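You operate a simulated robot arm through the tools that you are given. There is no shell and no other tool.

The job below is to be done with a simulated robot arm. You get a single attempt, and the scene is never put back.

TASK
Turn the Rack side bar off and heat the other two bars to 130 C.
Fine: dials first, then the heater switch; watch both Ready lamps come on; leave the dwell dial and the air lever.

Only the result counts: the job must be done as asked and must still hold three seconds after the hand-in. Knocking over, shifting, dropping, spilling or breaking anything else fails it.

THE ROBOT
A 7-joint arm with a two-finger parallel gripper, fixed in place. Base frame: the origin is at the foot of the arm, x ahead of it, y to its left, z up. Units: m, rad, N and s.
With the tool pointing down near the work surface it reaches from about 0.1 to 0.88 m from the base axis. Its first joint turns from -2.007 to 2.007 rad. Payload 3.91 kg.
Tool frame: the origin (TCP) lies between the finger pads and is the grasp point; the fingertips stand 0.03 m ahead of it; z points along the fingers, y is the line along which they close. The gripper opens to 0.11 m. The fingers are 0.02 m wide and 0.01 m thick; the gripper's body (0.048 by 0.112 m) begins 0.055 m behind the TCP.
Orientation is that of the tool frame in the base frame, as a unit quaternion [x, y, z, w]. With the fingers straight down and closing along the base's y, the tool's x points along the base's -x, its y along +y and its z along -z.

THE INTERFACE
- The arm moves only by the tool send_rows. Its argument "rows" is a list of rows, each an object of numbers (a shift or turn left out is 0, a gripper value left out holds the last): "rx", "ry", "rz": the turn, a rotation vector about the tool's x, y, z in rad; "dx", "dy", "dz": the shift along the tool's x, y, z in m; "fingers": the finger opening in m, from 0 to 0.11. In form: [{"rx": .., "ry": .., "rz": .., "dx": .., "dy": .., "dz": .., "fingers": ..}, ...]. A call has 1 to 20 rows; each row shifts and turns the commanded pose from where the row before left it, along the tool's axes as they then stand. A row lasts 0.2 s, in which the tool goes at most 0.05 m and 0.15 rad; a call with a longer step from one row to the next is refused whole, and so is a gripper value outside its range. Where a pose cannot be reached the arm comes as near as it can. A force on the tool above 40 N (or 10 N above the force at the start of the call, whichever is more), or a blocked arm, ends the call early, and 0.2 s more pass. Each finger travels about 0.153 m/s and halts on what it meets, pressing with about 41 N; the grip force reading is that of the motor and also rises with nothing between the fingers. The clock runs only during rows and for 0.2 s after the last one: add rows that do not move to give the fingers time. The reply holds the time, the measured pose of the TCP, the force on the tool along the base axes, the opening and the grip force, in the units named above and with some noise, with the torque about the TCP (base axes, N m) and any sound that the robot's microphone picked up, and new pictures: "views" is both (left out), scene, wrist or none.
- Cameras (640 x 400 px; columns grow to the right, rows downward): "scene" is fixed at [0.4008, -0.5016, 1.5448]; the picture's right is [1.00, -0.09, 0.00], its down [-0.04, -0.52, -0.85] and it looks along [0.07, 0.85, -0.52] (base axes); focal length 355 px, centre (320, 200). "wrist" rides on the gripper at [0.072, 0.017, -0.103] in the tool frame; the picture's right is [-0.23, 0.97, 0.00], its down [-0.76, -0.18, -0.62] and it looks along [-0.61, -0.14, 0.78] (tool axes); focal length 222 px, centre (320, 200).
- move_column(by): slides the trunk up (or, below 0, down) by that many m; the arm rides with it, the base frame stays. It gives what a move gives, with no picture.
- point_at(camera, pixels): there is no depth. For up to 12 entries [column, row, z] of the newest picture of that camera ("zoom" is the newest enlarged one), the place [x, y] in the base frame at which the ray of that pixel passes the height z, good to about 0.003 m. No time passes.
- zoom(camera, box): a new picture of the part [left, top, right, bottom] of that camera's present view, enlarged. No time passes.
- close_job(): hands the job in; it is judged then, once.

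Unless the task says otherwise, let go and move clear before handing in.

The tools are called after "Call:" as a command line: name --argument value ..., lists and objects as JSON in quotes. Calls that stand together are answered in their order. send_rows: Moves the arm, as the interface text tells. Its arguments: {"type":"object","properties":{"rows":{"type":"array","items":{"type":"object","properties":{"rx":{"type":"number"},"ry":{"type":"number"},"rz":{"type":"number"},"dx":{"type":"number"},"dy":{"type":"number"},"dz":{"type":"number"},"fingers":{"type":"number"}}}},"views":{"type":"string","enum":["both","scene","wrist","none"]}},"required":["rows"]} The other tools are called the same way: move_column (by) slides the trunk up or down; point_at (camera, pixels) gives the place at which the rays of pixels pass given heights; zoom (camera, box) takes an enlarged picture of a part of a camera's view; close_job () hands the job in.

At the start:

```text
clock: 0.0
tool_pos: [0.3346, 0.2532, 1.0874]
tool_rot: [-0.001, 1.0, 0.0, 0.0]
ft_force: [-0.4, 0.0, -0.8]
moment: [-0.02, -0.02, 0.02]
grip_width: 0.1101
finger_force: 0.2
trunk travel left (down, up): [-0.75, 0.24]
```

scene: 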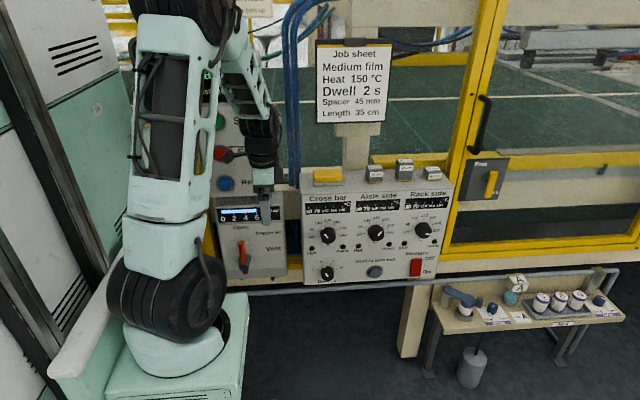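
wrist: 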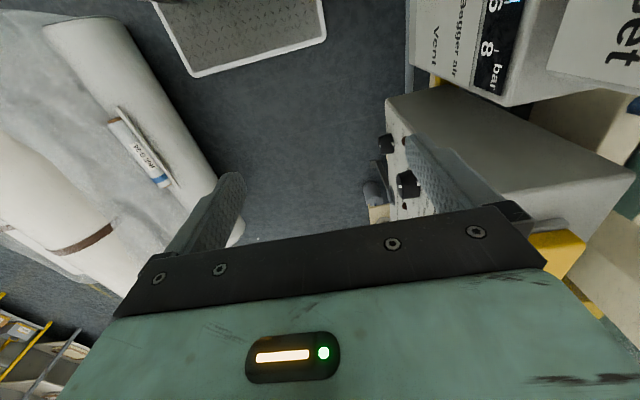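

The scene picture shows a control box with three dials (around 328,235; 376,232; 423,230), a dwell dial (327,273), a red switch (415,267) and a green/grey button (375,271). I'll enlarge that panel to read it before moving.

Call:
zoom --camera "scene" --box '[296, 180, 456, 280]'

Call:
zoom --camera "scene" --box '[200, 150, 360, 290]'

Call:
zoom --camera "scene" --box '[300, 140, 460, 240]'

```text
4.00 times, centred on (376, 230) of scene
```

zoom: 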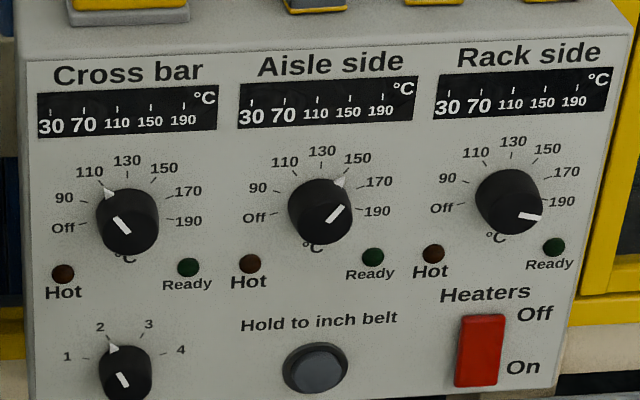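

```text
2.86 times, centred on (280, 220) of scene
```

zoom: 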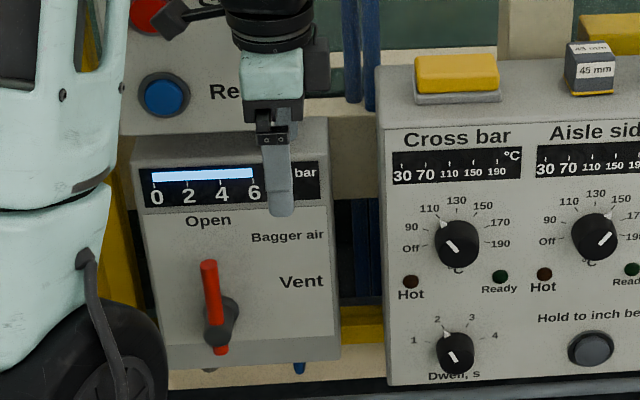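

```text
4.00 times, centred on (380, 190) of scene
```

zoom: 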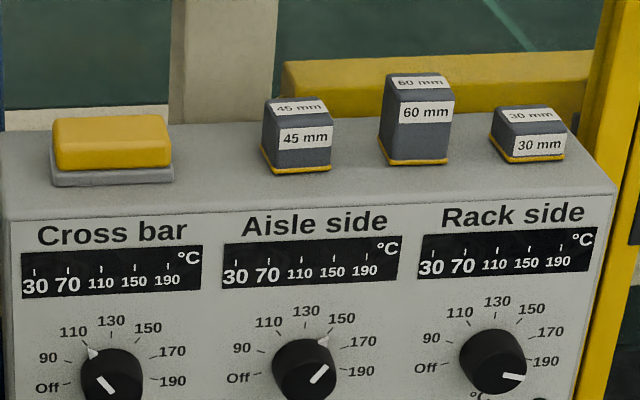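

The enlarged view shows Cross bar near 110, Aisle side near 150, Rack side near 190, all lamps dark, and the rocker labelled Off (top) and On (bottom). By triangulating with the wrist view, I put the Cross knob face at about (0.495, 0.35, 0.90). Next I'll enlarge each dial and the switch.

Call:
zoom --camera "scene" --box '[304, 212, 352, 248]'

Call:
zoom --camera "scene" --box '[352, 210, 400, 246]'

Call:
zoom --camera "scene" --box '[400, 208, 448, 244]'

Call:
zoom --camera "scene" --box '[392, 246, 440, 282]'

Call:
zoom --camera "wrist" --box '[350, 80, 510, 240]'

```text
11.11 times, centred on (328, 230) of scene
```

zoom: 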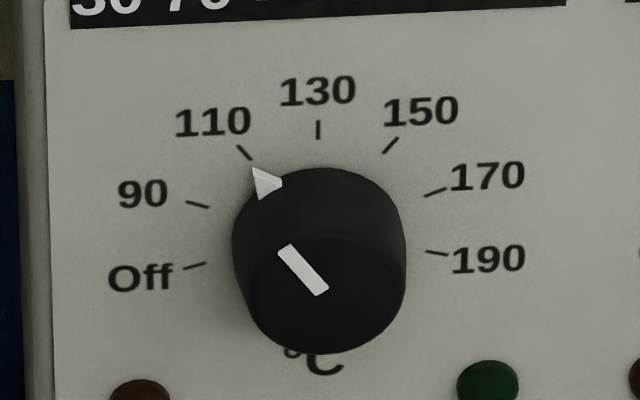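

```text
11.11 times, centred on (376, 228) of scene
```

zoom: 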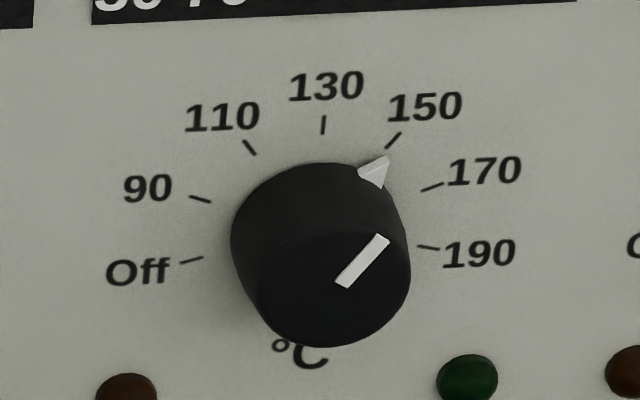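

```text
11.11 times, centred on (424, 226) of scene
```

zoom: 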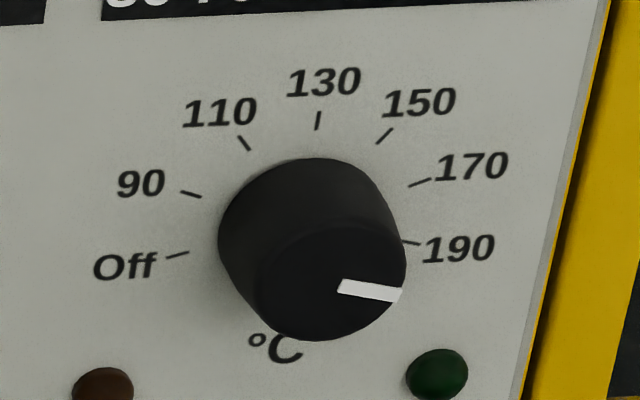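

```text
11.11 times, centred on (416, 264) of scene
```

zoom: 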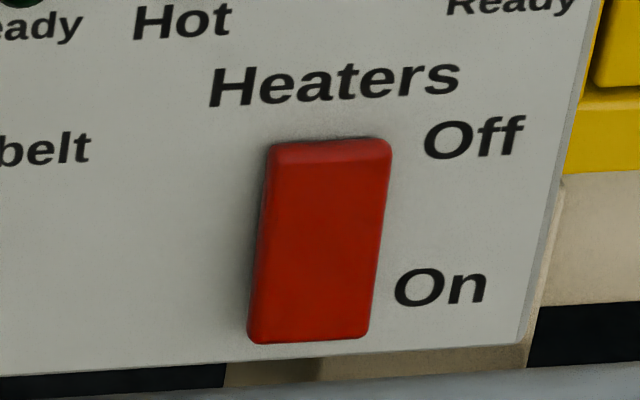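

```text
2.50 times, centred on (430, 160) of wrist
```

zoom: 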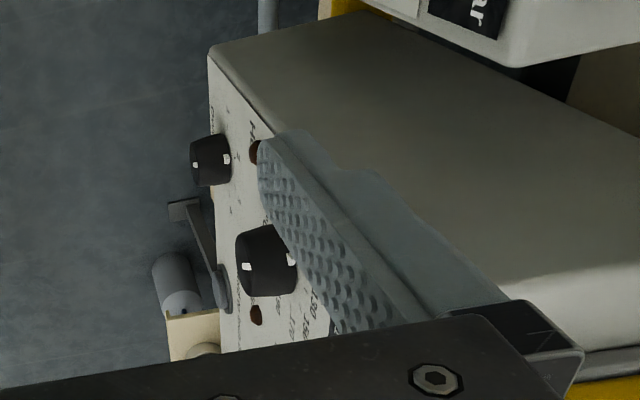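

The ticks fit an even 35° spacing, so Cross needs about +35° clockwise, Aisle about 35° counter-clockwise and Rack about 210° counter-clockwise. The rocker face at zoom (320,240) looks flat, so its state is still unclear. I'll back away from the panel, move right, and tilt the tool to point at the panel (+y).

Call:
send_rows --rows '[{"dx": -0.03, "dy": -0.035}, {"dx": -0.03, "dy": -0.035}, {"dx": -0.03, "dy": -0.035}, {"dx": -0.03, "dy": -0.035}, {"rx": -0.1428}, {"rx": -0.1428}, {"rx": -0.1428}, {"rx": -0.1428}, {"rx": -0.1428}, {"rx": -0.1428}, {"rx": -0.1428}, {"rx": -0.1428}, {"rx": -0.1428}, {"rx": -0.1428}, {"rx": -0.1428}, {}]' --views "both"

```text
clock: 3.4
tool_pos: [0.4959, 0.1278, 1.0957]
tool_rot: [-0.001, 0.706, 0.708, 0.0]
ft_force: [0.6, -0.4, -0.2]
moment: [0.0, -0.01, 0.02]
grip_width: 0.1097
finger_force: 0.1
out of reach, approached as far as the arm can: row 8, 9, 10, 11, 12
trunk travel left (down, up): [-0.75, 0.24]
```

scene: 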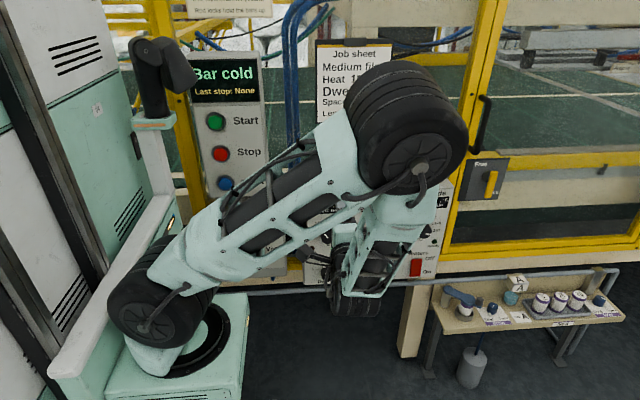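
wrist: 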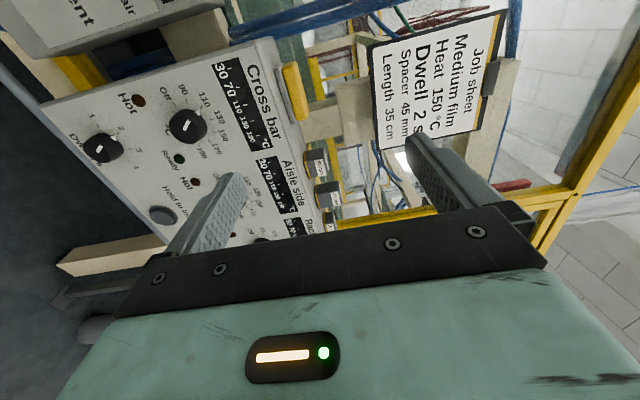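

The tool now points at the panel, and the wrist picture shows the Cross knob near (187,126), the dwell knob near (103,148), the inch button near (163,215) and the Aisle dial hidden by the left finger. The HMI reads "Bar cold, Last stop: None". I'll enlarge the wrist view to triangulate the panel plane.

Call:
zoom --camera "wrist" --box '[40, 40, 320, 240]'

Call:
zoom --camera "wrist" --box '[120, 80, 240, 160]'

Call:
zoom --camera "scene" --box '[180, 40, 300, 120]'

```text
2.00 times, centred on (180, 140) of wrist
```

zoom: 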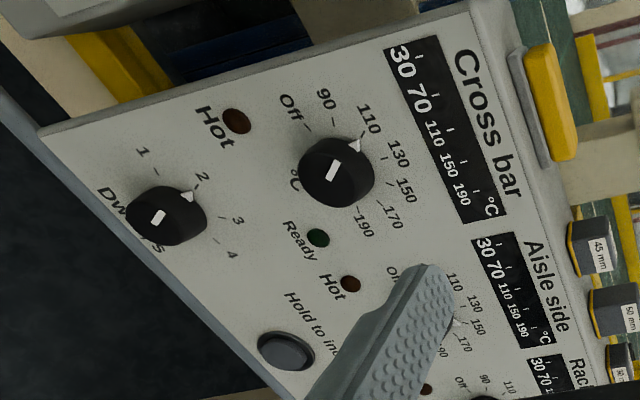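

```text
5.00 times, centred on (180, 120) of wrist
```

zoom: 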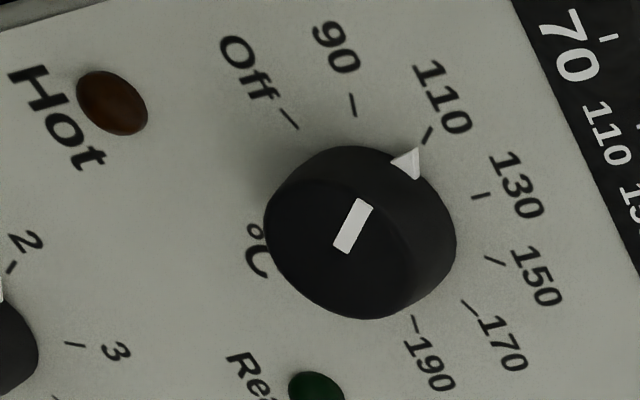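

```text
5.00 times, centred on (240, 80) of scene
```

zoom: 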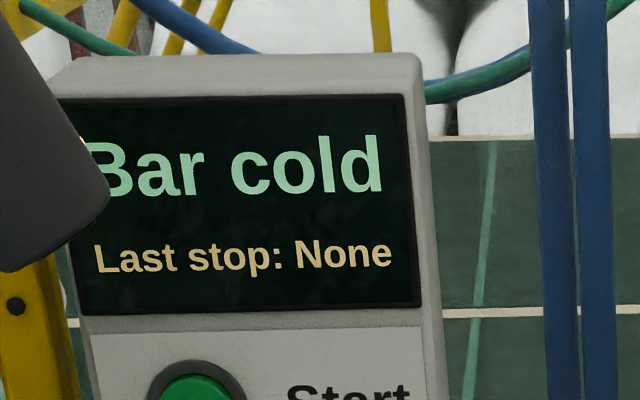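

I'll intersect rays from both cameras for the Cross 130, 190 and Off ticks, and for the knob front at scene (326.5,236.3) and wrist (186.4,125.4), to fix the panel plane.

Call:
point_at --camera "scene" --pixels '[[327.8, 223.6, 0.88], [327.8, 223.6, 0.96], [338.5, 234.8, 0.84], [338.5, 234.8, 0.92], [316.75, 235.85, 0.84], [316.75, 235.85, 0.92], [326.5, 236.3, 0.84], [326.5, 236.3, 0.92]]'

Call:
point_at --camera "wrist" --pixels '[[212.2, 119.2, 0.88], [212.2, 119.2, 0.96], [198.8, 144.8, 0.84], [198.8, 144.8, 0.92], [174, 103.8, 0.84], [174, 103.8, 0.92], [186.4, 125.4, 0.84], [186.4, 125.4, 0.92]]'

```text
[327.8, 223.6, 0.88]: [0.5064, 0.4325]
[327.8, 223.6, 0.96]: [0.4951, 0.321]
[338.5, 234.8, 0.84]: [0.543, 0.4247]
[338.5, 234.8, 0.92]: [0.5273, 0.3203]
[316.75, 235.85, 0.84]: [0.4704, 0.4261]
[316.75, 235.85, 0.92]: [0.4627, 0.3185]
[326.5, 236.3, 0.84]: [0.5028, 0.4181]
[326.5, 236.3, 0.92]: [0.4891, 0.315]
```

```text
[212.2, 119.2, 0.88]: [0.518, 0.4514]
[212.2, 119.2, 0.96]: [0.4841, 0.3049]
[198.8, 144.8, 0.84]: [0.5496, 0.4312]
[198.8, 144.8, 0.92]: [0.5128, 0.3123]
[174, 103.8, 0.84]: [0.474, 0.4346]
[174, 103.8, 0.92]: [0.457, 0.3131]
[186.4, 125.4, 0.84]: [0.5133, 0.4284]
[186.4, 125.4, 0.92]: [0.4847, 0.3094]
```

The rays intersect well: the panel is vertical at y≈0.372, and the Cross dial is centred near x=0.500, z=0.888 with the knob front at y≈0.348. I'll get the same for the Aisle and Rack dials and the rocker.

Call:
point_at --camera "scene" --pixels '[[376.27, 221.25, 0.9], [376.27, 221.25, 0.95], [364.5, 233.4, 0.85], [364.5, 233.4, 0.9], [385.7, 232.2, 0.85], [385.7, 232.2, 0.9], [423.8, 218.9, 0.9], [423.8, 218.9, 0.95], [411.2, 230.95, 0.85], [411.2, 230.95, 0.9], [432.2, 229.8, 0.85], [432.2, 229.8, 0.9]]'

Call:
point_at --camera "scene" --pixels '[[415.7, 268.0, 0.7], [415.7, 268.0, 0.8], [414.9, 272.6, 0.7], [414.9, 272.6, 0.8], [411.3, 259.5, 0.7], [411.3, 259.5, 0.8], [409.5, 276.6, 0.7], [409.5, 276.6, 0.8], [375, 271, 0.7], [375, 271, 0.8]]'

```text
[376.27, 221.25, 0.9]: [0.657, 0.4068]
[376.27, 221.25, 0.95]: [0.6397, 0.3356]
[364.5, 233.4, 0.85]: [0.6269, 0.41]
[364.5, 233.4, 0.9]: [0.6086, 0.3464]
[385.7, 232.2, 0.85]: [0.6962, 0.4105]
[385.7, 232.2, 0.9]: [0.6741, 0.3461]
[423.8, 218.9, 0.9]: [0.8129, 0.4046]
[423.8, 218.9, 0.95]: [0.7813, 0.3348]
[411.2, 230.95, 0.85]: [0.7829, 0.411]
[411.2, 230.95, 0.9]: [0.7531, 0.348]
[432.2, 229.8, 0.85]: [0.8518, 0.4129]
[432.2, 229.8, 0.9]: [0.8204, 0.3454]
```

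```text
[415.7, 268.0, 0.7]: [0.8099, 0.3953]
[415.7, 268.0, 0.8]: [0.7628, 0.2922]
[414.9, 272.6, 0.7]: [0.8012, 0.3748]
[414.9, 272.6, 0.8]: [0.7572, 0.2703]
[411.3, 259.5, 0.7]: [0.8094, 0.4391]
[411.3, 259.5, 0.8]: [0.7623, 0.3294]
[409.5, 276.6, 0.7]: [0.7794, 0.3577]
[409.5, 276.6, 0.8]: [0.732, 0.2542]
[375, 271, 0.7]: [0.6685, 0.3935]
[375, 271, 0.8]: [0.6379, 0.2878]
```

The dial centres come out at x≈0.500, 0.650 and 0.799 with z≈0.888, and the rocker spans x 0.778–0.812, z 0.70–0.765. I'll bring the tool in front of the Cross dial at y≈0.20 with the finger line turned 55° clockwise, perpendicular to its pointer, so a +35° turn puts it on 130.

Call:
send_rows --rows '[{"dx": -0.001, "dy": -0.0415, "dz": 0.014, "fingers": 0.08}, {"dx": -0.001, "dy": -0.0415, "dz": 0.014}, {"dx": -0.001, "dy": -0.0415, "dz": 0.014}, {"dx": -0.001, "dy": -0.0415, "dz": 0.014}, {"dx": 0, "dy": -0.0415, "dz": 0.014}, {"rz": 0.1371}, {"rz": 0.1371}, {"rz": 0.1371}, {"rz": 0.1371}, {"rz": 0.1371}, {"rz": 0.1371}, {"rz": 0.1371}, {}]' --views "both"

```text
clock: 6.2
tool_pos: [0.4998, 0.1984, 0.8874]
tool_rot: [0.327, 0.627, 0.627, -0.327]
ft_force: [0.6, 0.0, 0.8]
moment: [0.02, 0.01, 0.01]
grip_width: 0.0797
finger_force: 0.0
trunk travel left (down, up): [-0.75, 0.24]
```

scene: 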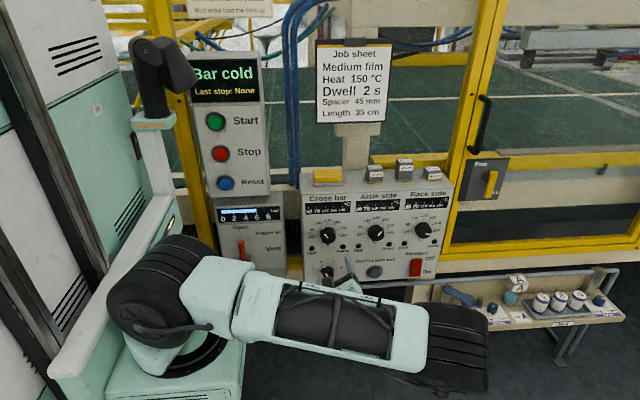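
wrist: 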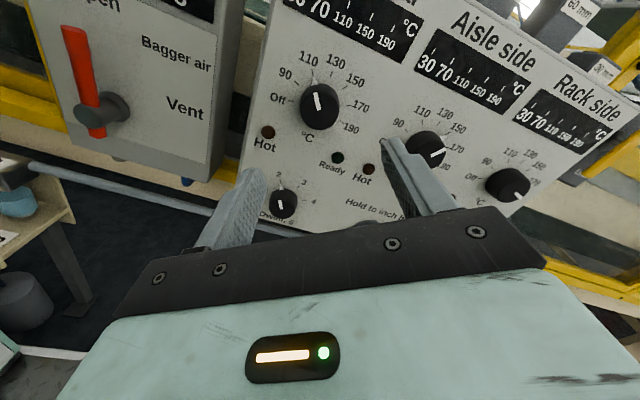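

The reported pose puts the TCP at (0.4998, 0.198, 0.887), in line with the Cross knob, which sits near wrist pixel (319,105). By my projection the tool axis should cross the knob face at about (320,110), so I'll enlarge to check the alignment.

Call:
zoom --camera "wrist" --box '[260, 60, 380, 135]'

Call:
zoom --camera "scene" --box '[296, 210, 392, 290]'

```text
5.33 times, centred on (320, 98) of wrist
```

zoom: 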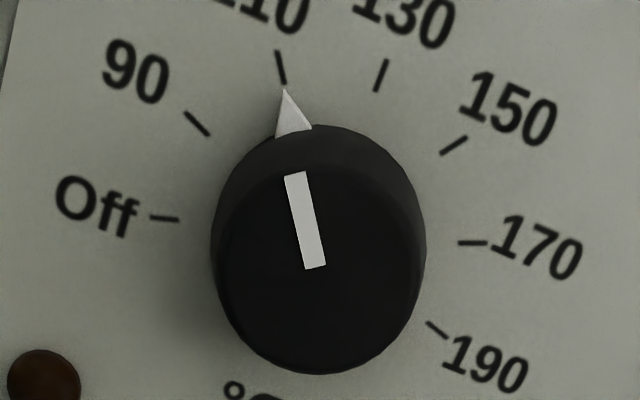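

```text
5.00 times, centred on (344, 250) of scene
```

zoom: 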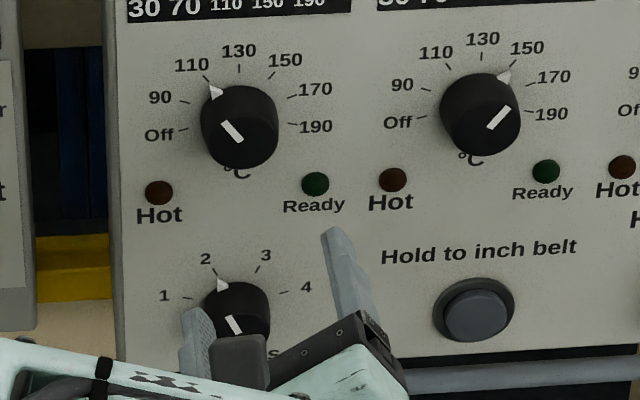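

The knob face centre at wrist (319.6,110.2) matches the projected tool axis, so the alignment is good. I'll advance to y≈0.332 with the fingers open to 0.08 and check before gripping.

Call:
send_rows --rows '[{"dz": 0.04}, {"dz": 0.04}, {"dz": 0.03}, {"dz": 0.0136}, {"dz": 0.01}, {}]' --views "wrist"

```text
clock: 7.6
tool_pos: [0.499, 0.3331, 0.8889]
tool_rot: [0.327, 0.626, 0.628, -0.326]
ft_force: [0.2, -0.4, 0.2]
moment: [0.0, 0.0, -0.01]
grip_width: 0.0797
finger_force: 0.1
trunk travel left (down, up): [-0.75, 0.24]
```

wrist: 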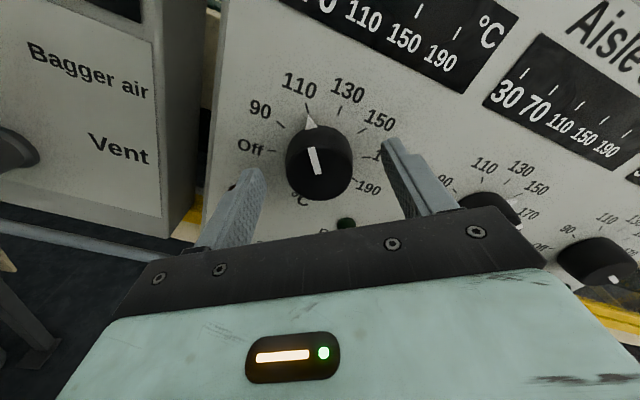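

The knob is centred between the fingers and there is no contact force. I'll close on it.

Call:
send_rows --rows '[{"fingers": 0.03}, {}, {}]' --views "wrist"

```text
clock: 8.4
tool_pos: [0.4983, 0.3325, 0.8875]
tool_rot: [0.326, 0.628, 0.626, -0.328]
ft_force: [-7.1, 2.2, -5.9]
moment: [-0.06, 0.01, 0.39]
grip_width: 0.0437
finger_force: 45.0
trunk travel left (down, up): [-0.75, 0.24]
```

wrist: 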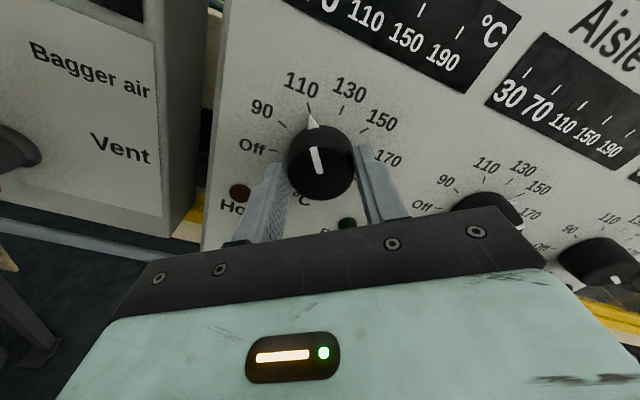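

The grip holds at 0.0437 m with about 9 N of side load along the closing line, so the knob sits about 1–2 mm toward −y of the tool. I'll shift slightly and turn +35° clockwise.

Call:
send_rows --rows '[{"dy": -0.001}, {"rz": 0.1222}, {"rz": 0.1222}, {"rz": 0.1222}, {"rz": 0.1222}, {"rz": 0.1221}, {}, {}]' --views "both"

```text
clock: 10.2
tool_pos: [0.4988, 0.3304, 0.8875]
tool_rot: [-0.5, -0.5, -0.5, 0.5]
ft_force: [10.7, 12.4, 7.0]
moment: [-0.43, -0.02, -0.39]
grip_width: 0.0437
finger_force: 45.4
trunk travel left (down, up): [-0.75, 0.24]
```

scene: 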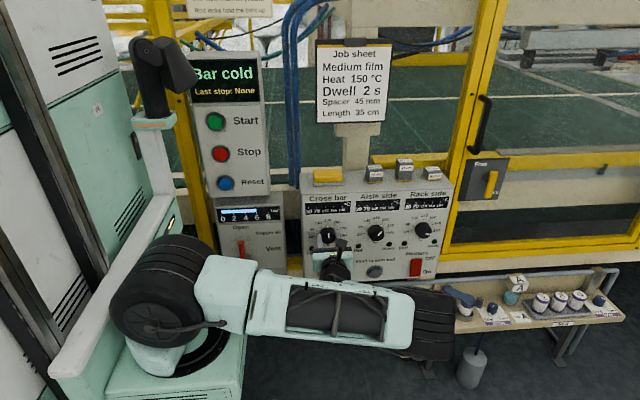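
wrist: 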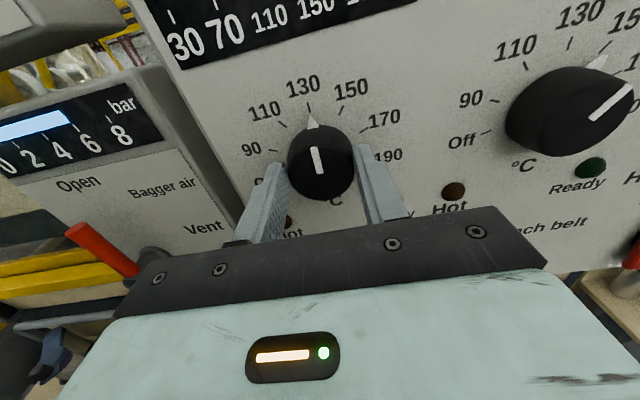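

The knob turned with the gripper. The pointer at wrist (312,122) now looks to be at the 130 tick, and I'll enlarge to confirm.

Call:
zoom --camera "wrist" --box '[250, 60, 410, 160]'

Call:
zoom --camera "scene" --box '[304, 212, 352, 248]'

```text
4.00 times, centred on (330, 110) of wrist
```

zoom: 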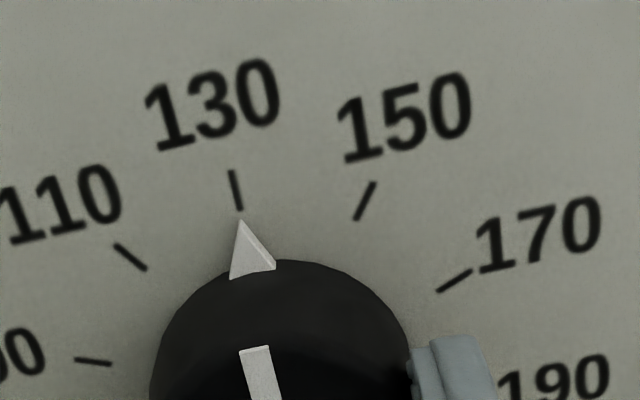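

```text
11.11 times, centred on (328, 230) of scene
```

zoom: 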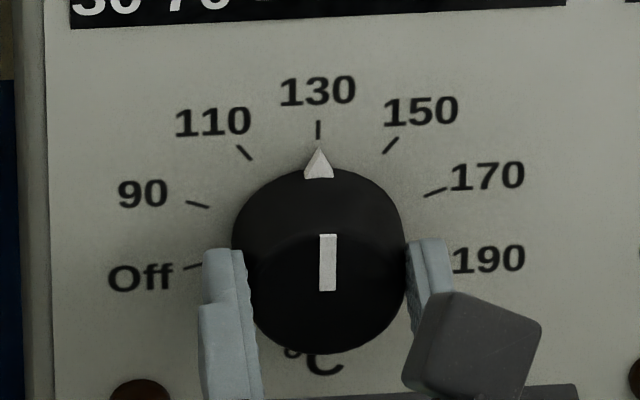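

Both views show the Cross pointer exactly on the 130 tick. I'll release, back off to y≈0.20 and move over in front of the Aisle dial at x≈0.650.

Call:
send_rows --rows '[{"fingers": 0.08}, {}, {"dz": -0.03}, {"dz": -0.045}, {"dz": -0.045}, {"dy": 0.038}, {"dy": 0.038}, {"dy": 0.038}, {"dy": 0.037}, {}]' --views "both"

```text
clock: 12.4
tool_pos: [0.648, 0.2119, 0.8884]
tool_rot: [-0.5, -0.5, -0.5, 0.5]
ft_force: [1.1, 0.0, 0.1]
moment: [0.03, -0.02, 0.01]
grip_width: 0.08
finger_force: 0.1
trunk travel left (down, up): [-0.75, 0.24]
```

scene: 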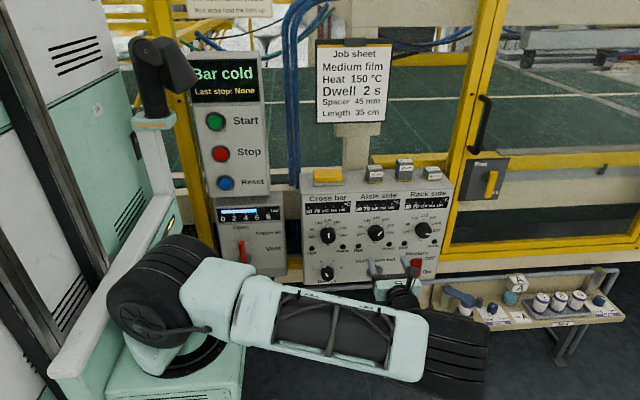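
wrist: 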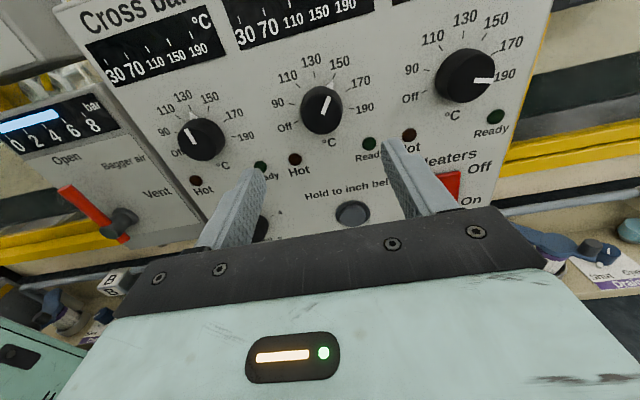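

The Cross dial still looks right after release, and the Aisle knob is ahead near wrist (321,108). The expected axis point on its face is about (320,114), so I'll enlarge to check both.

Call:
zoom --camera "wrist" --box '[260, 60, 380, 135]'

Call:
zoom --camera "scene" --box '[296, 180, 456, 280]'

```text
5.33 times, centred on (320, 98) of wrist
```

zoom: 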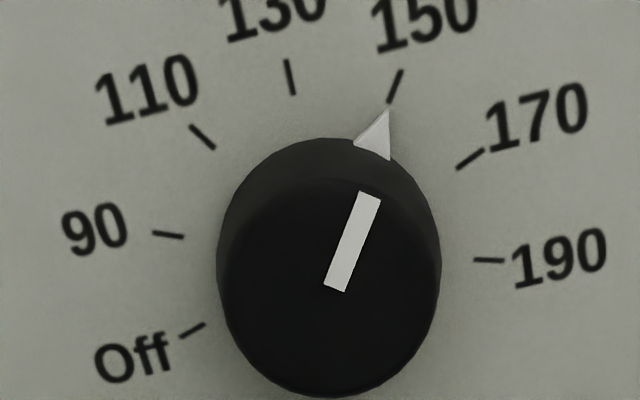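

```text
4.00 times, centred on (376, 230) of scene
```

zoom: 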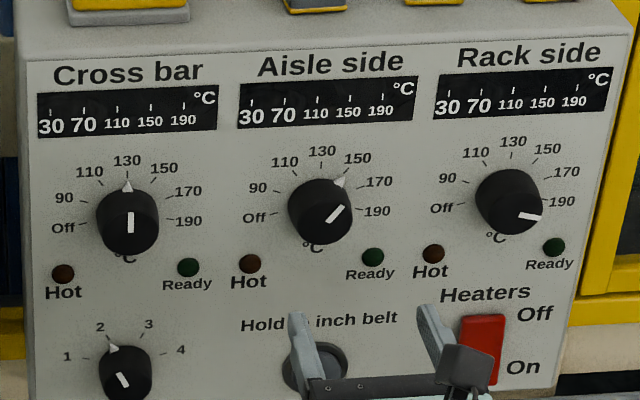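

Cross reads 130. The Aisle knob is about 1.5 mm further right (+x) than the tool axis, so I'll correct that, advance to y≈0.332 and close.

Call:
send_rows --rows '[{"dz": 0.04, "dy": 0.0015}, {"dz": 0.04}, {"dz": 0.03}, {"dz": 0.01}, {}, {"fingers": 0.03}, {}, {}]' --views "wrist"

```text
clock: 14.2
tool_pos: [0.6498, 0.3329, 0.8874]
tool_rot: [0.501, 0.499, 0.499, -0.5]
ft_force: [-2.2, 2.8, -2.5]
moment: [0.08, 0.0, 0.07]
grip_width: 0.0446
finger_force: 44.7
trunk travel left (down, up): [-0.75, 0.24]
```

wrist: 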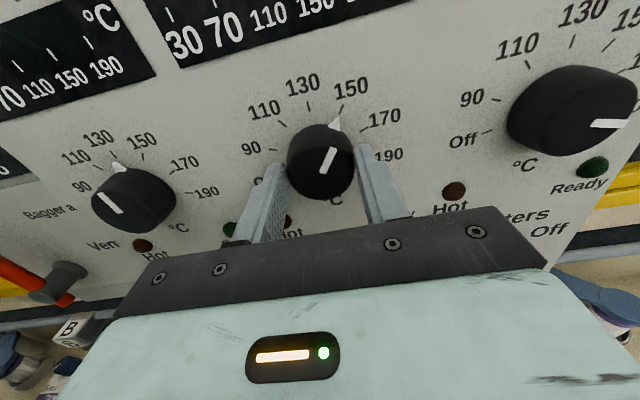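

The Aisle knob is gripped at 0.0446 m with only a few newtons of side load. I'll turn it 35° counter-clockwise, from 150 to 130.

Call:
send_rows --rows '[{"rz": -0.1222}, {"rz": -0.1222}, {"rz": -0.1222}, {"rz": -0.1222}, {"rz": -0.1221}, {}, {}]' --views "both"

Call:
zoom --camera "scene" --box '[352, 210, 400, 246]'

Call:
zoom --camera "wrist" --box '[250, 60, 410, 160]'

```text
clock: 15.8
tool_pos: [0.6489, 0.3324, 0.8869]
tool_rot: [0.326, 0.628, 0.626, -0.327]
ft_force: [-19.4, 1.9, -8.9]
moment: [-0.13, 0.04, 0.74]
grip_width: 0.0448
finger_force: 44.7
trunk travel left (down, up): [-0.75, 0.24]
```

scene: 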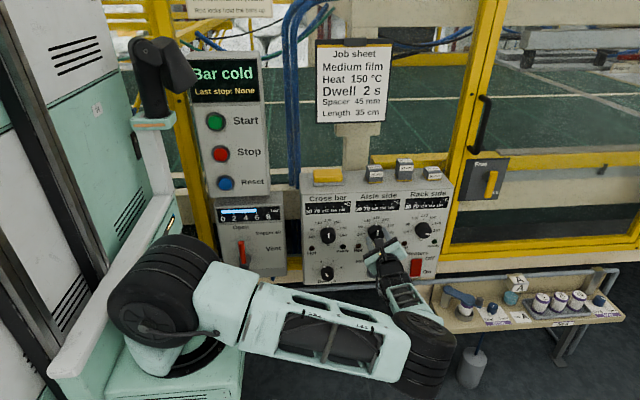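
wrist: 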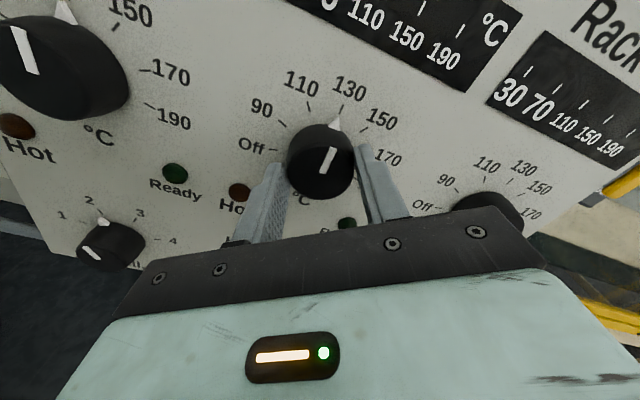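

```text
11.11 times, centred on (376, 228) of scene
```

zoom: 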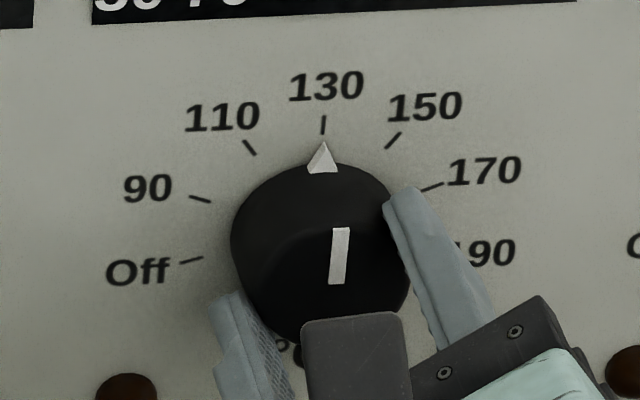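

```text
4.00 times, centred on (330, 110) of wrist
```

zoom: 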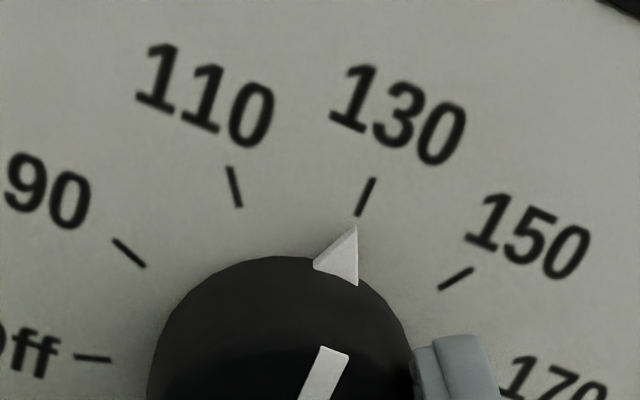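

The Aisle pointer at zoom (322,158) is on the 130 tick. I'll release, back off, and move over in front of the Rack dial at x≈0.799.

Call:
send_rows --rows '[{"fingers": 0.08}, {}, {"dz": -0.03}, {"dz": -0.045}, {"dz": -0.045}, {"dx": -0.0214, "dy": 0.0305}, {"dx": -0.0214, "dy": 0.0305}, {"dx": -0.0214, "dy": 0.0305}, {"dx": -0.0214, "dy": 0.0305}, {}]' --views "both"

Call:
zoom --camera "scene" --box '[296, 180, 456, 280]'

```text
clock: 18.0
tool_pos: [0.7997, 0.2128, 0.8878]
tool_rot: [0.326, 0.627, 0.626, -0.328]
ft_force: [-0.5, -0.2, -0.3]
moment: [0.01, 0.01, -0.03]
grip_width: 0.0799
finger_force: 0.0
trunk travel left (down, up): [-0.75, 0.24]
```

scene: 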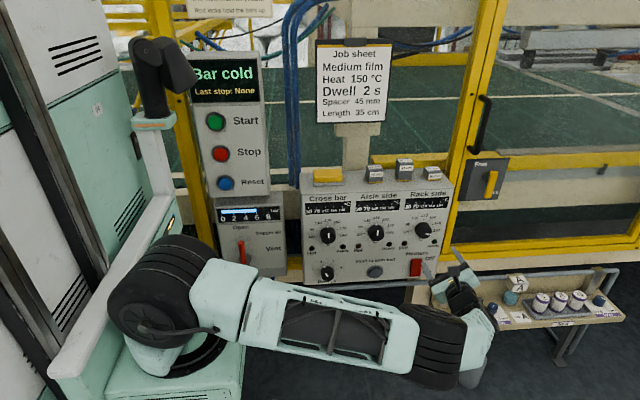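
wrist: 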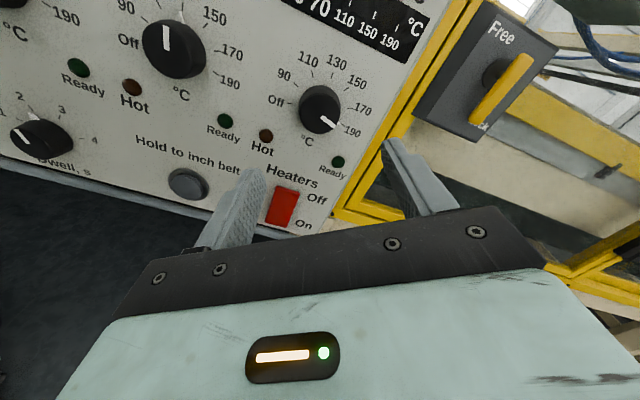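

```text
4.00 times, centred on (376, 230) of scene
```

zoom: 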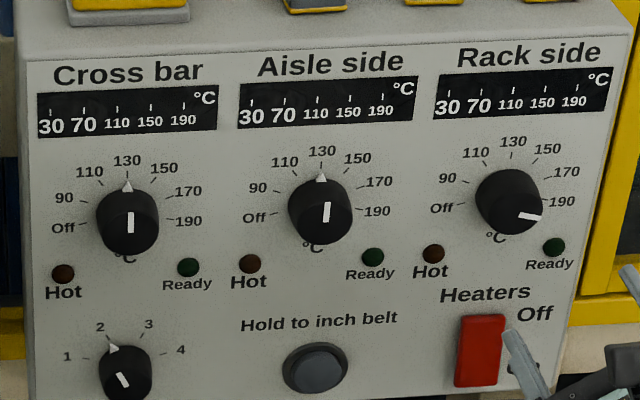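

Cross and Aisle both read 130 after release. The tool is in front of the Rack dial, whose knob is near wrist (320,107) with the pointer at 190. I'll rotate the gripper +100° in free space so the finger line is ready for a long counter-clockwise turn.

Call:
send_rows --rows '[{"rz": 0.1454}, {"rz": 0.1454}, {"rz": 0.1454}, {"rz": 0.1454}, {"rz": 0.1454}, {"rz": 0.1454}, {"rz": 0.1454}, {"rz": 0.1454}, {"rz": 0.1454}, {"rz": 0.1454}, {"rz": 0.1454}, {"rz": 0.1454}, {}]' --views "both"

Call:
zoom --camera "wrist" --box '[260, 60, 380, 135]'

```text
clock: 20.8
tool_pos: [0.7997, 0.2123, 0.8881]
tool_rot: [-0.69, -0.153, -0.152, 0.691]
ft_force: [0.1, 0.5, 0.2]
moment: [-0.03, -0.01, 0.02]
grip_width: 0.08
finger_force: 0.1
trunk travel left (down, up): [-0.75, 0.24]
```

scene: 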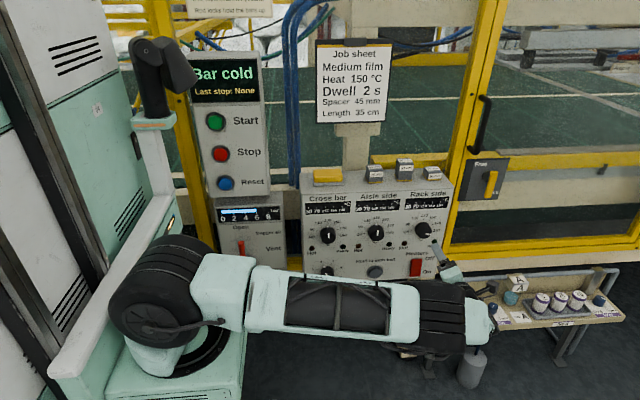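
wrist: 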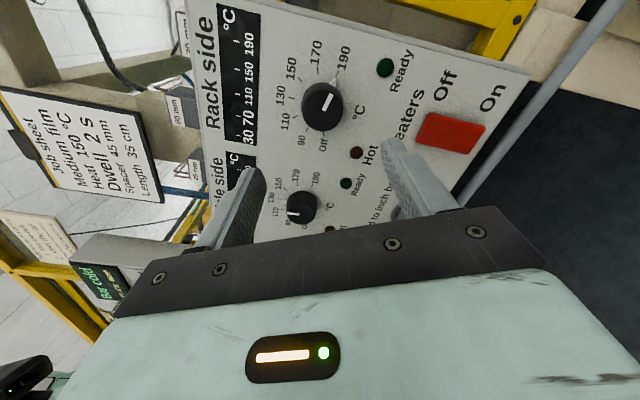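

```text
5.33 times, centred on (320, 98) of wrist
```

zoom: 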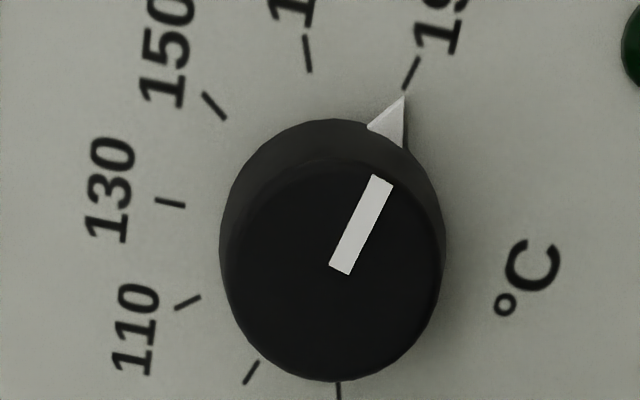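

The Rack knob face in the wrist view is centred near (322.1,110.8) and the dial centre near (322.6,102.1), so my tool axis may be a few millimetres off. I'll check with point_at before advancing.

Call:
point_at --camera "wrist" --pixels '[[322.6, 102.1, 0.86], [322.6, 102.1, 0.9], [322.1, 110.8, 0.86], [322.1, 110.8, 0.9], [291.9, 98.6, 0.9], [291.9, 98.6, 0.94], [337.1, 74.2, 0.85], [337.1, 74.2, 0.89], [323.6, 133.6, 0.85], [323.6, 133.6, 0.89]]'

```text
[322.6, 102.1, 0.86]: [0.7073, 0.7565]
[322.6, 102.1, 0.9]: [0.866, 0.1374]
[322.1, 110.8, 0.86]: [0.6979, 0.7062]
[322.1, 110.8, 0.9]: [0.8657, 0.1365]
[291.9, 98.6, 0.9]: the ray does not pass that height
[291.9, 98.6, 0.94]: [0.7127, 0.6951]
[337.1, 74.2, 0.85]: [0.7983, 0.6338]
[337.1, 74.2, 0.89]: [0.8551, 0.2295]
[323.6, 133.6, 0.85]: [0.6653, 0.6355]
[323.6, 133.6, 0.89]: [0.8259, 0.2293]
```

The two cameras disagree by about 3 mm in x but bracket x≈0.800, z≈0.887, which also fits the 0.15 m dial spacing. I'll nudge 1 mm, advance to y≈0.332, grip, and read the side load.

Call:
send_rows --rows '[{"dz": 0.04, "dy": 0.001}, {"dz": 0.04}, {"dz": 0.03}, {"dz": 0.01}, {}, {"fingers": 0.03}, {}, {}]' --views "wrist"

```text
clock: 22.6
tool_pos: [0.7996, 0.3316, 0.8855]
tool_rot: [0.691, 0.153, 0.153, -0.69]
ft_force: [4.7, 4.9, -9.4]
moment: [-0.23, -0.09, -0.74]
grip_width: 0.0444
finger_force: 45.3
trunk travel left (down, up): [-0.75, 0.24]
```

wrist: 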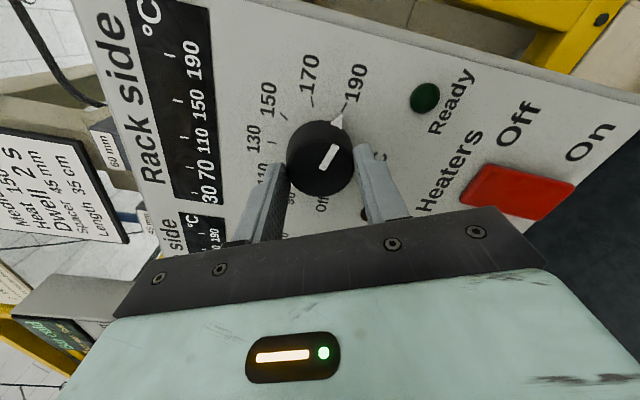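

The grip is firm with about 10 N along tool +y, so I'll shift 1 mm that way. Then I'll turn 105° counter-clockwise, from 190 to 130.

Call:
send_rows --rows '[{"dy": 0.001}, {"rz": -0.131}, {"rz": -0.131}, {"rz": -0.131}, {"rz": -0.131}, {"rz": -0.131}, {"rz": -0.131}, {"rz": -0.131}, {"rz": -0.131}, {"rz": -0.131}, {"rz": -0.131}, {"rz": -0.131}, {"rz": -0.131}, {"rz": -0.131}, {"rz": -0.1296}, {}, {}]' --views "both"

Call:
zoom --camera "scene" --box '[400, 208, 448, 244]'

```text
clock: 26.2
tool_pos: [0.7991, 0.3326, 0.8867]
tool_rot: [0.297, 0.642, 0.64, -0.299]
ft_force: [-11.7, -7.7, -7.6]
moment: [-0.08, -0.01, 0.4]
grip_width: 0.0448
finger_force: 44.7
trunk travel left (down, up): [-0.75, 0.24]
```

scene: 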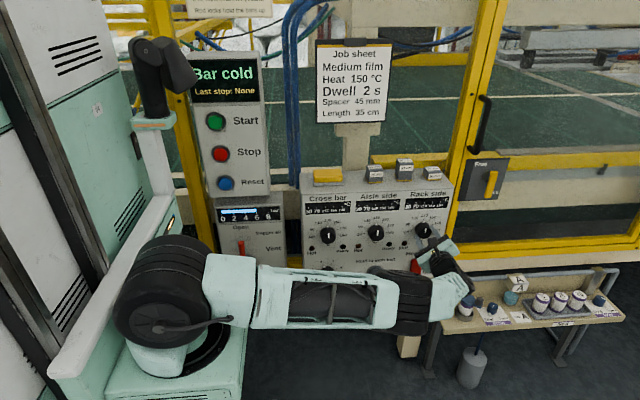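
wrist: 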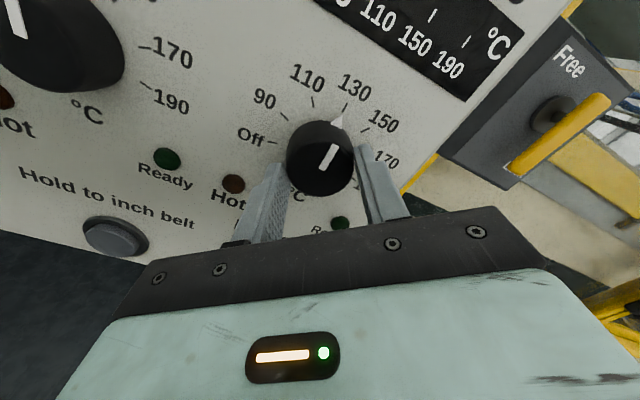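

```text
11.11 times, centred on (424, 226) of scene
```

zoom: 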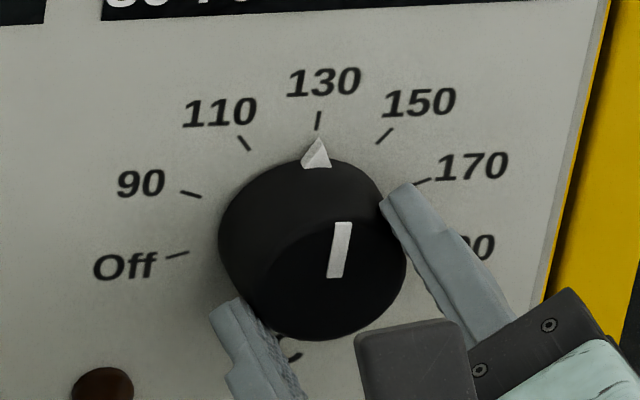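

The Rack pointer is at 130, halfway there. I'll release, back off 6 cm and rotate the gripper +80° to regrip for the second half.

Call:
send_rows --rows '[{"fingers": 0.08}, {}, {"dz": -0.03}, {"dz": -0.035}, {"rz": 0.1396}, {"rz": 0.1396}, {"rz": 0.1396}, {"rz": 0.1396}, {"rz": 0.1396}, {"rz": 0.1396}, {"rz": 0.1396}, {"rz": 0.1396}, {"rz": 0.1396}, {"rz": 0.1396}, {}]' --views "both"

Call:
zoom --camera "scene" --box '[400, 208, 448, 244]'

```text
clock: 29.4
tool_pos: [0.7992, 0.2662, 0.8858]
tool_rot: [0.641, 0.298, 0.298, -0.641]
ft_force: [-0.3, 0.2, 0.5]
moment: [-0.01, 0.02, -0.02]
grip_width: 0.0798
finger_force: 0.1
trunk travel left (down, up): [-0.75, 0.24]
```

scene: 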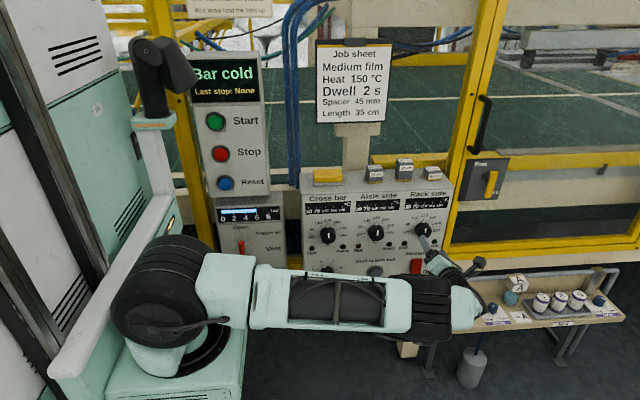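
wrist: 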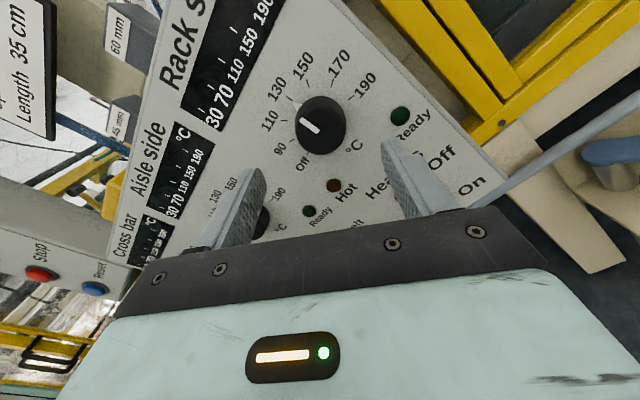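

```text
11.11 times, centred on (424, 226) of scene
```

zoom: 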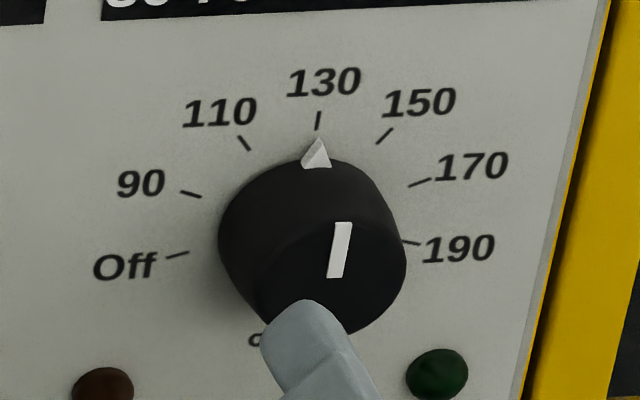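

The Rack dial stays at 130 and the regrip orientation is set. I'll advance 6.6 cm with a 1 mm upward trim, then grip.

Call:
send_rows --rows '[{"dz": 0.036, "dx": 0.0008, "dy": -0.0006}, {"dz": 0.03}, {}, {"fingers": 0.03}, {}, {}]' --views "wrist"

```text
clock: 30.8
tool_pos: [0.8015, 0.3332, 0.8869]
tool_rot: [0.641, 0.299, 0.298, -0.641]
ft_force: [7.2, 4.2, -5.8]
moment: [-0.19, -0.03, -0.6]
grip_width: 0.0451
finger_force: 44.9
trunk travel left (down, up): [-0.75, 0.24]
```

wrist: 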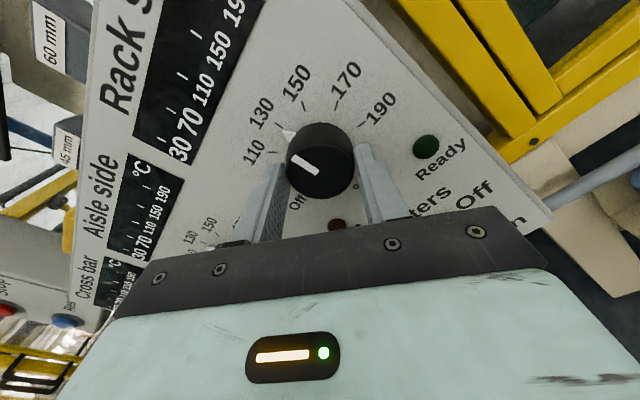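

The grip is good with about 9 N along tool +y. I'll shift 1 mm and turn the remaining 105° counter-clockwise to Off.

Call:
send_rows --rows '[{"dy": 0.001}, {"rz": -0.131}, {"rz": -0.131}, {"rz": -0.131}, {"rz": -0.131}, {"rz": -0.131}, {"rz": -0.131}, {"rz": -0.131}, {"rz": -0.131}, {"rz": -0.131}, {"rz": -0.131}, {"rz": -0.131}, {"rz": -0.131}, {"rz": -0.131}, {"rz": -0.1296}, {}, {}]' --views "both"

Call:
zoom --camera "scene" --box '[400, 208, 448, 244]'

Call:
zoom --camera "wrist" --box '[230, 80, 430, 205]'

```text
clock: 34.4
tool_pos: [0.7988, 0.333, 0.8855]
tool_rot: [0.151, 0.69, 0.691, -0.154]
ft_force: [-34.4, -12.0, -9.0]
moment: [-0.19, 0.24, 0.98]
grip_width: 0.045
finger_force: 44.5
trunk travel left (down, up): [-0.75, 0.24]
```

scene: 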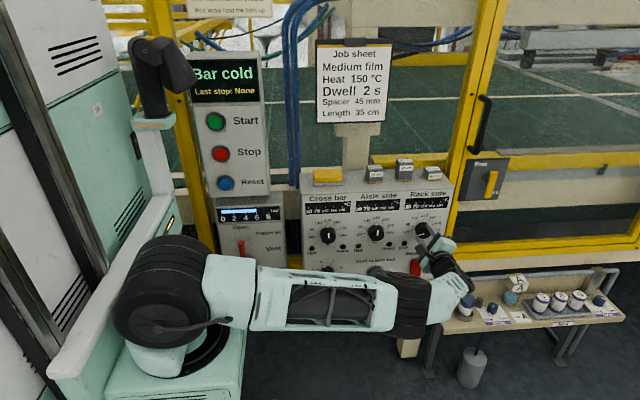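
wrist: 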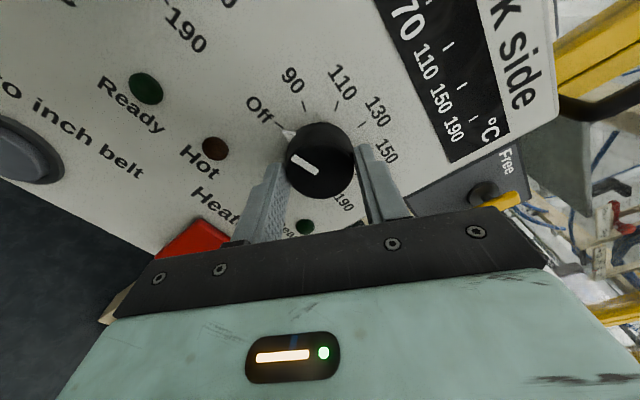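

```text
11.11 times, centred on (424, 226) of scene
```

zoom: 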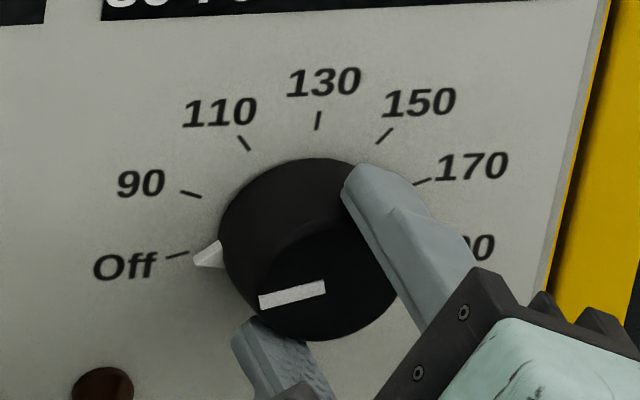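

```text
3.20 times, centred on (330, 142) of wrist
```

zoom: 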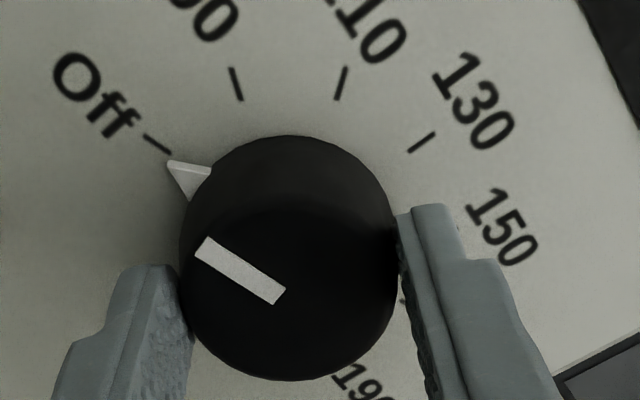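

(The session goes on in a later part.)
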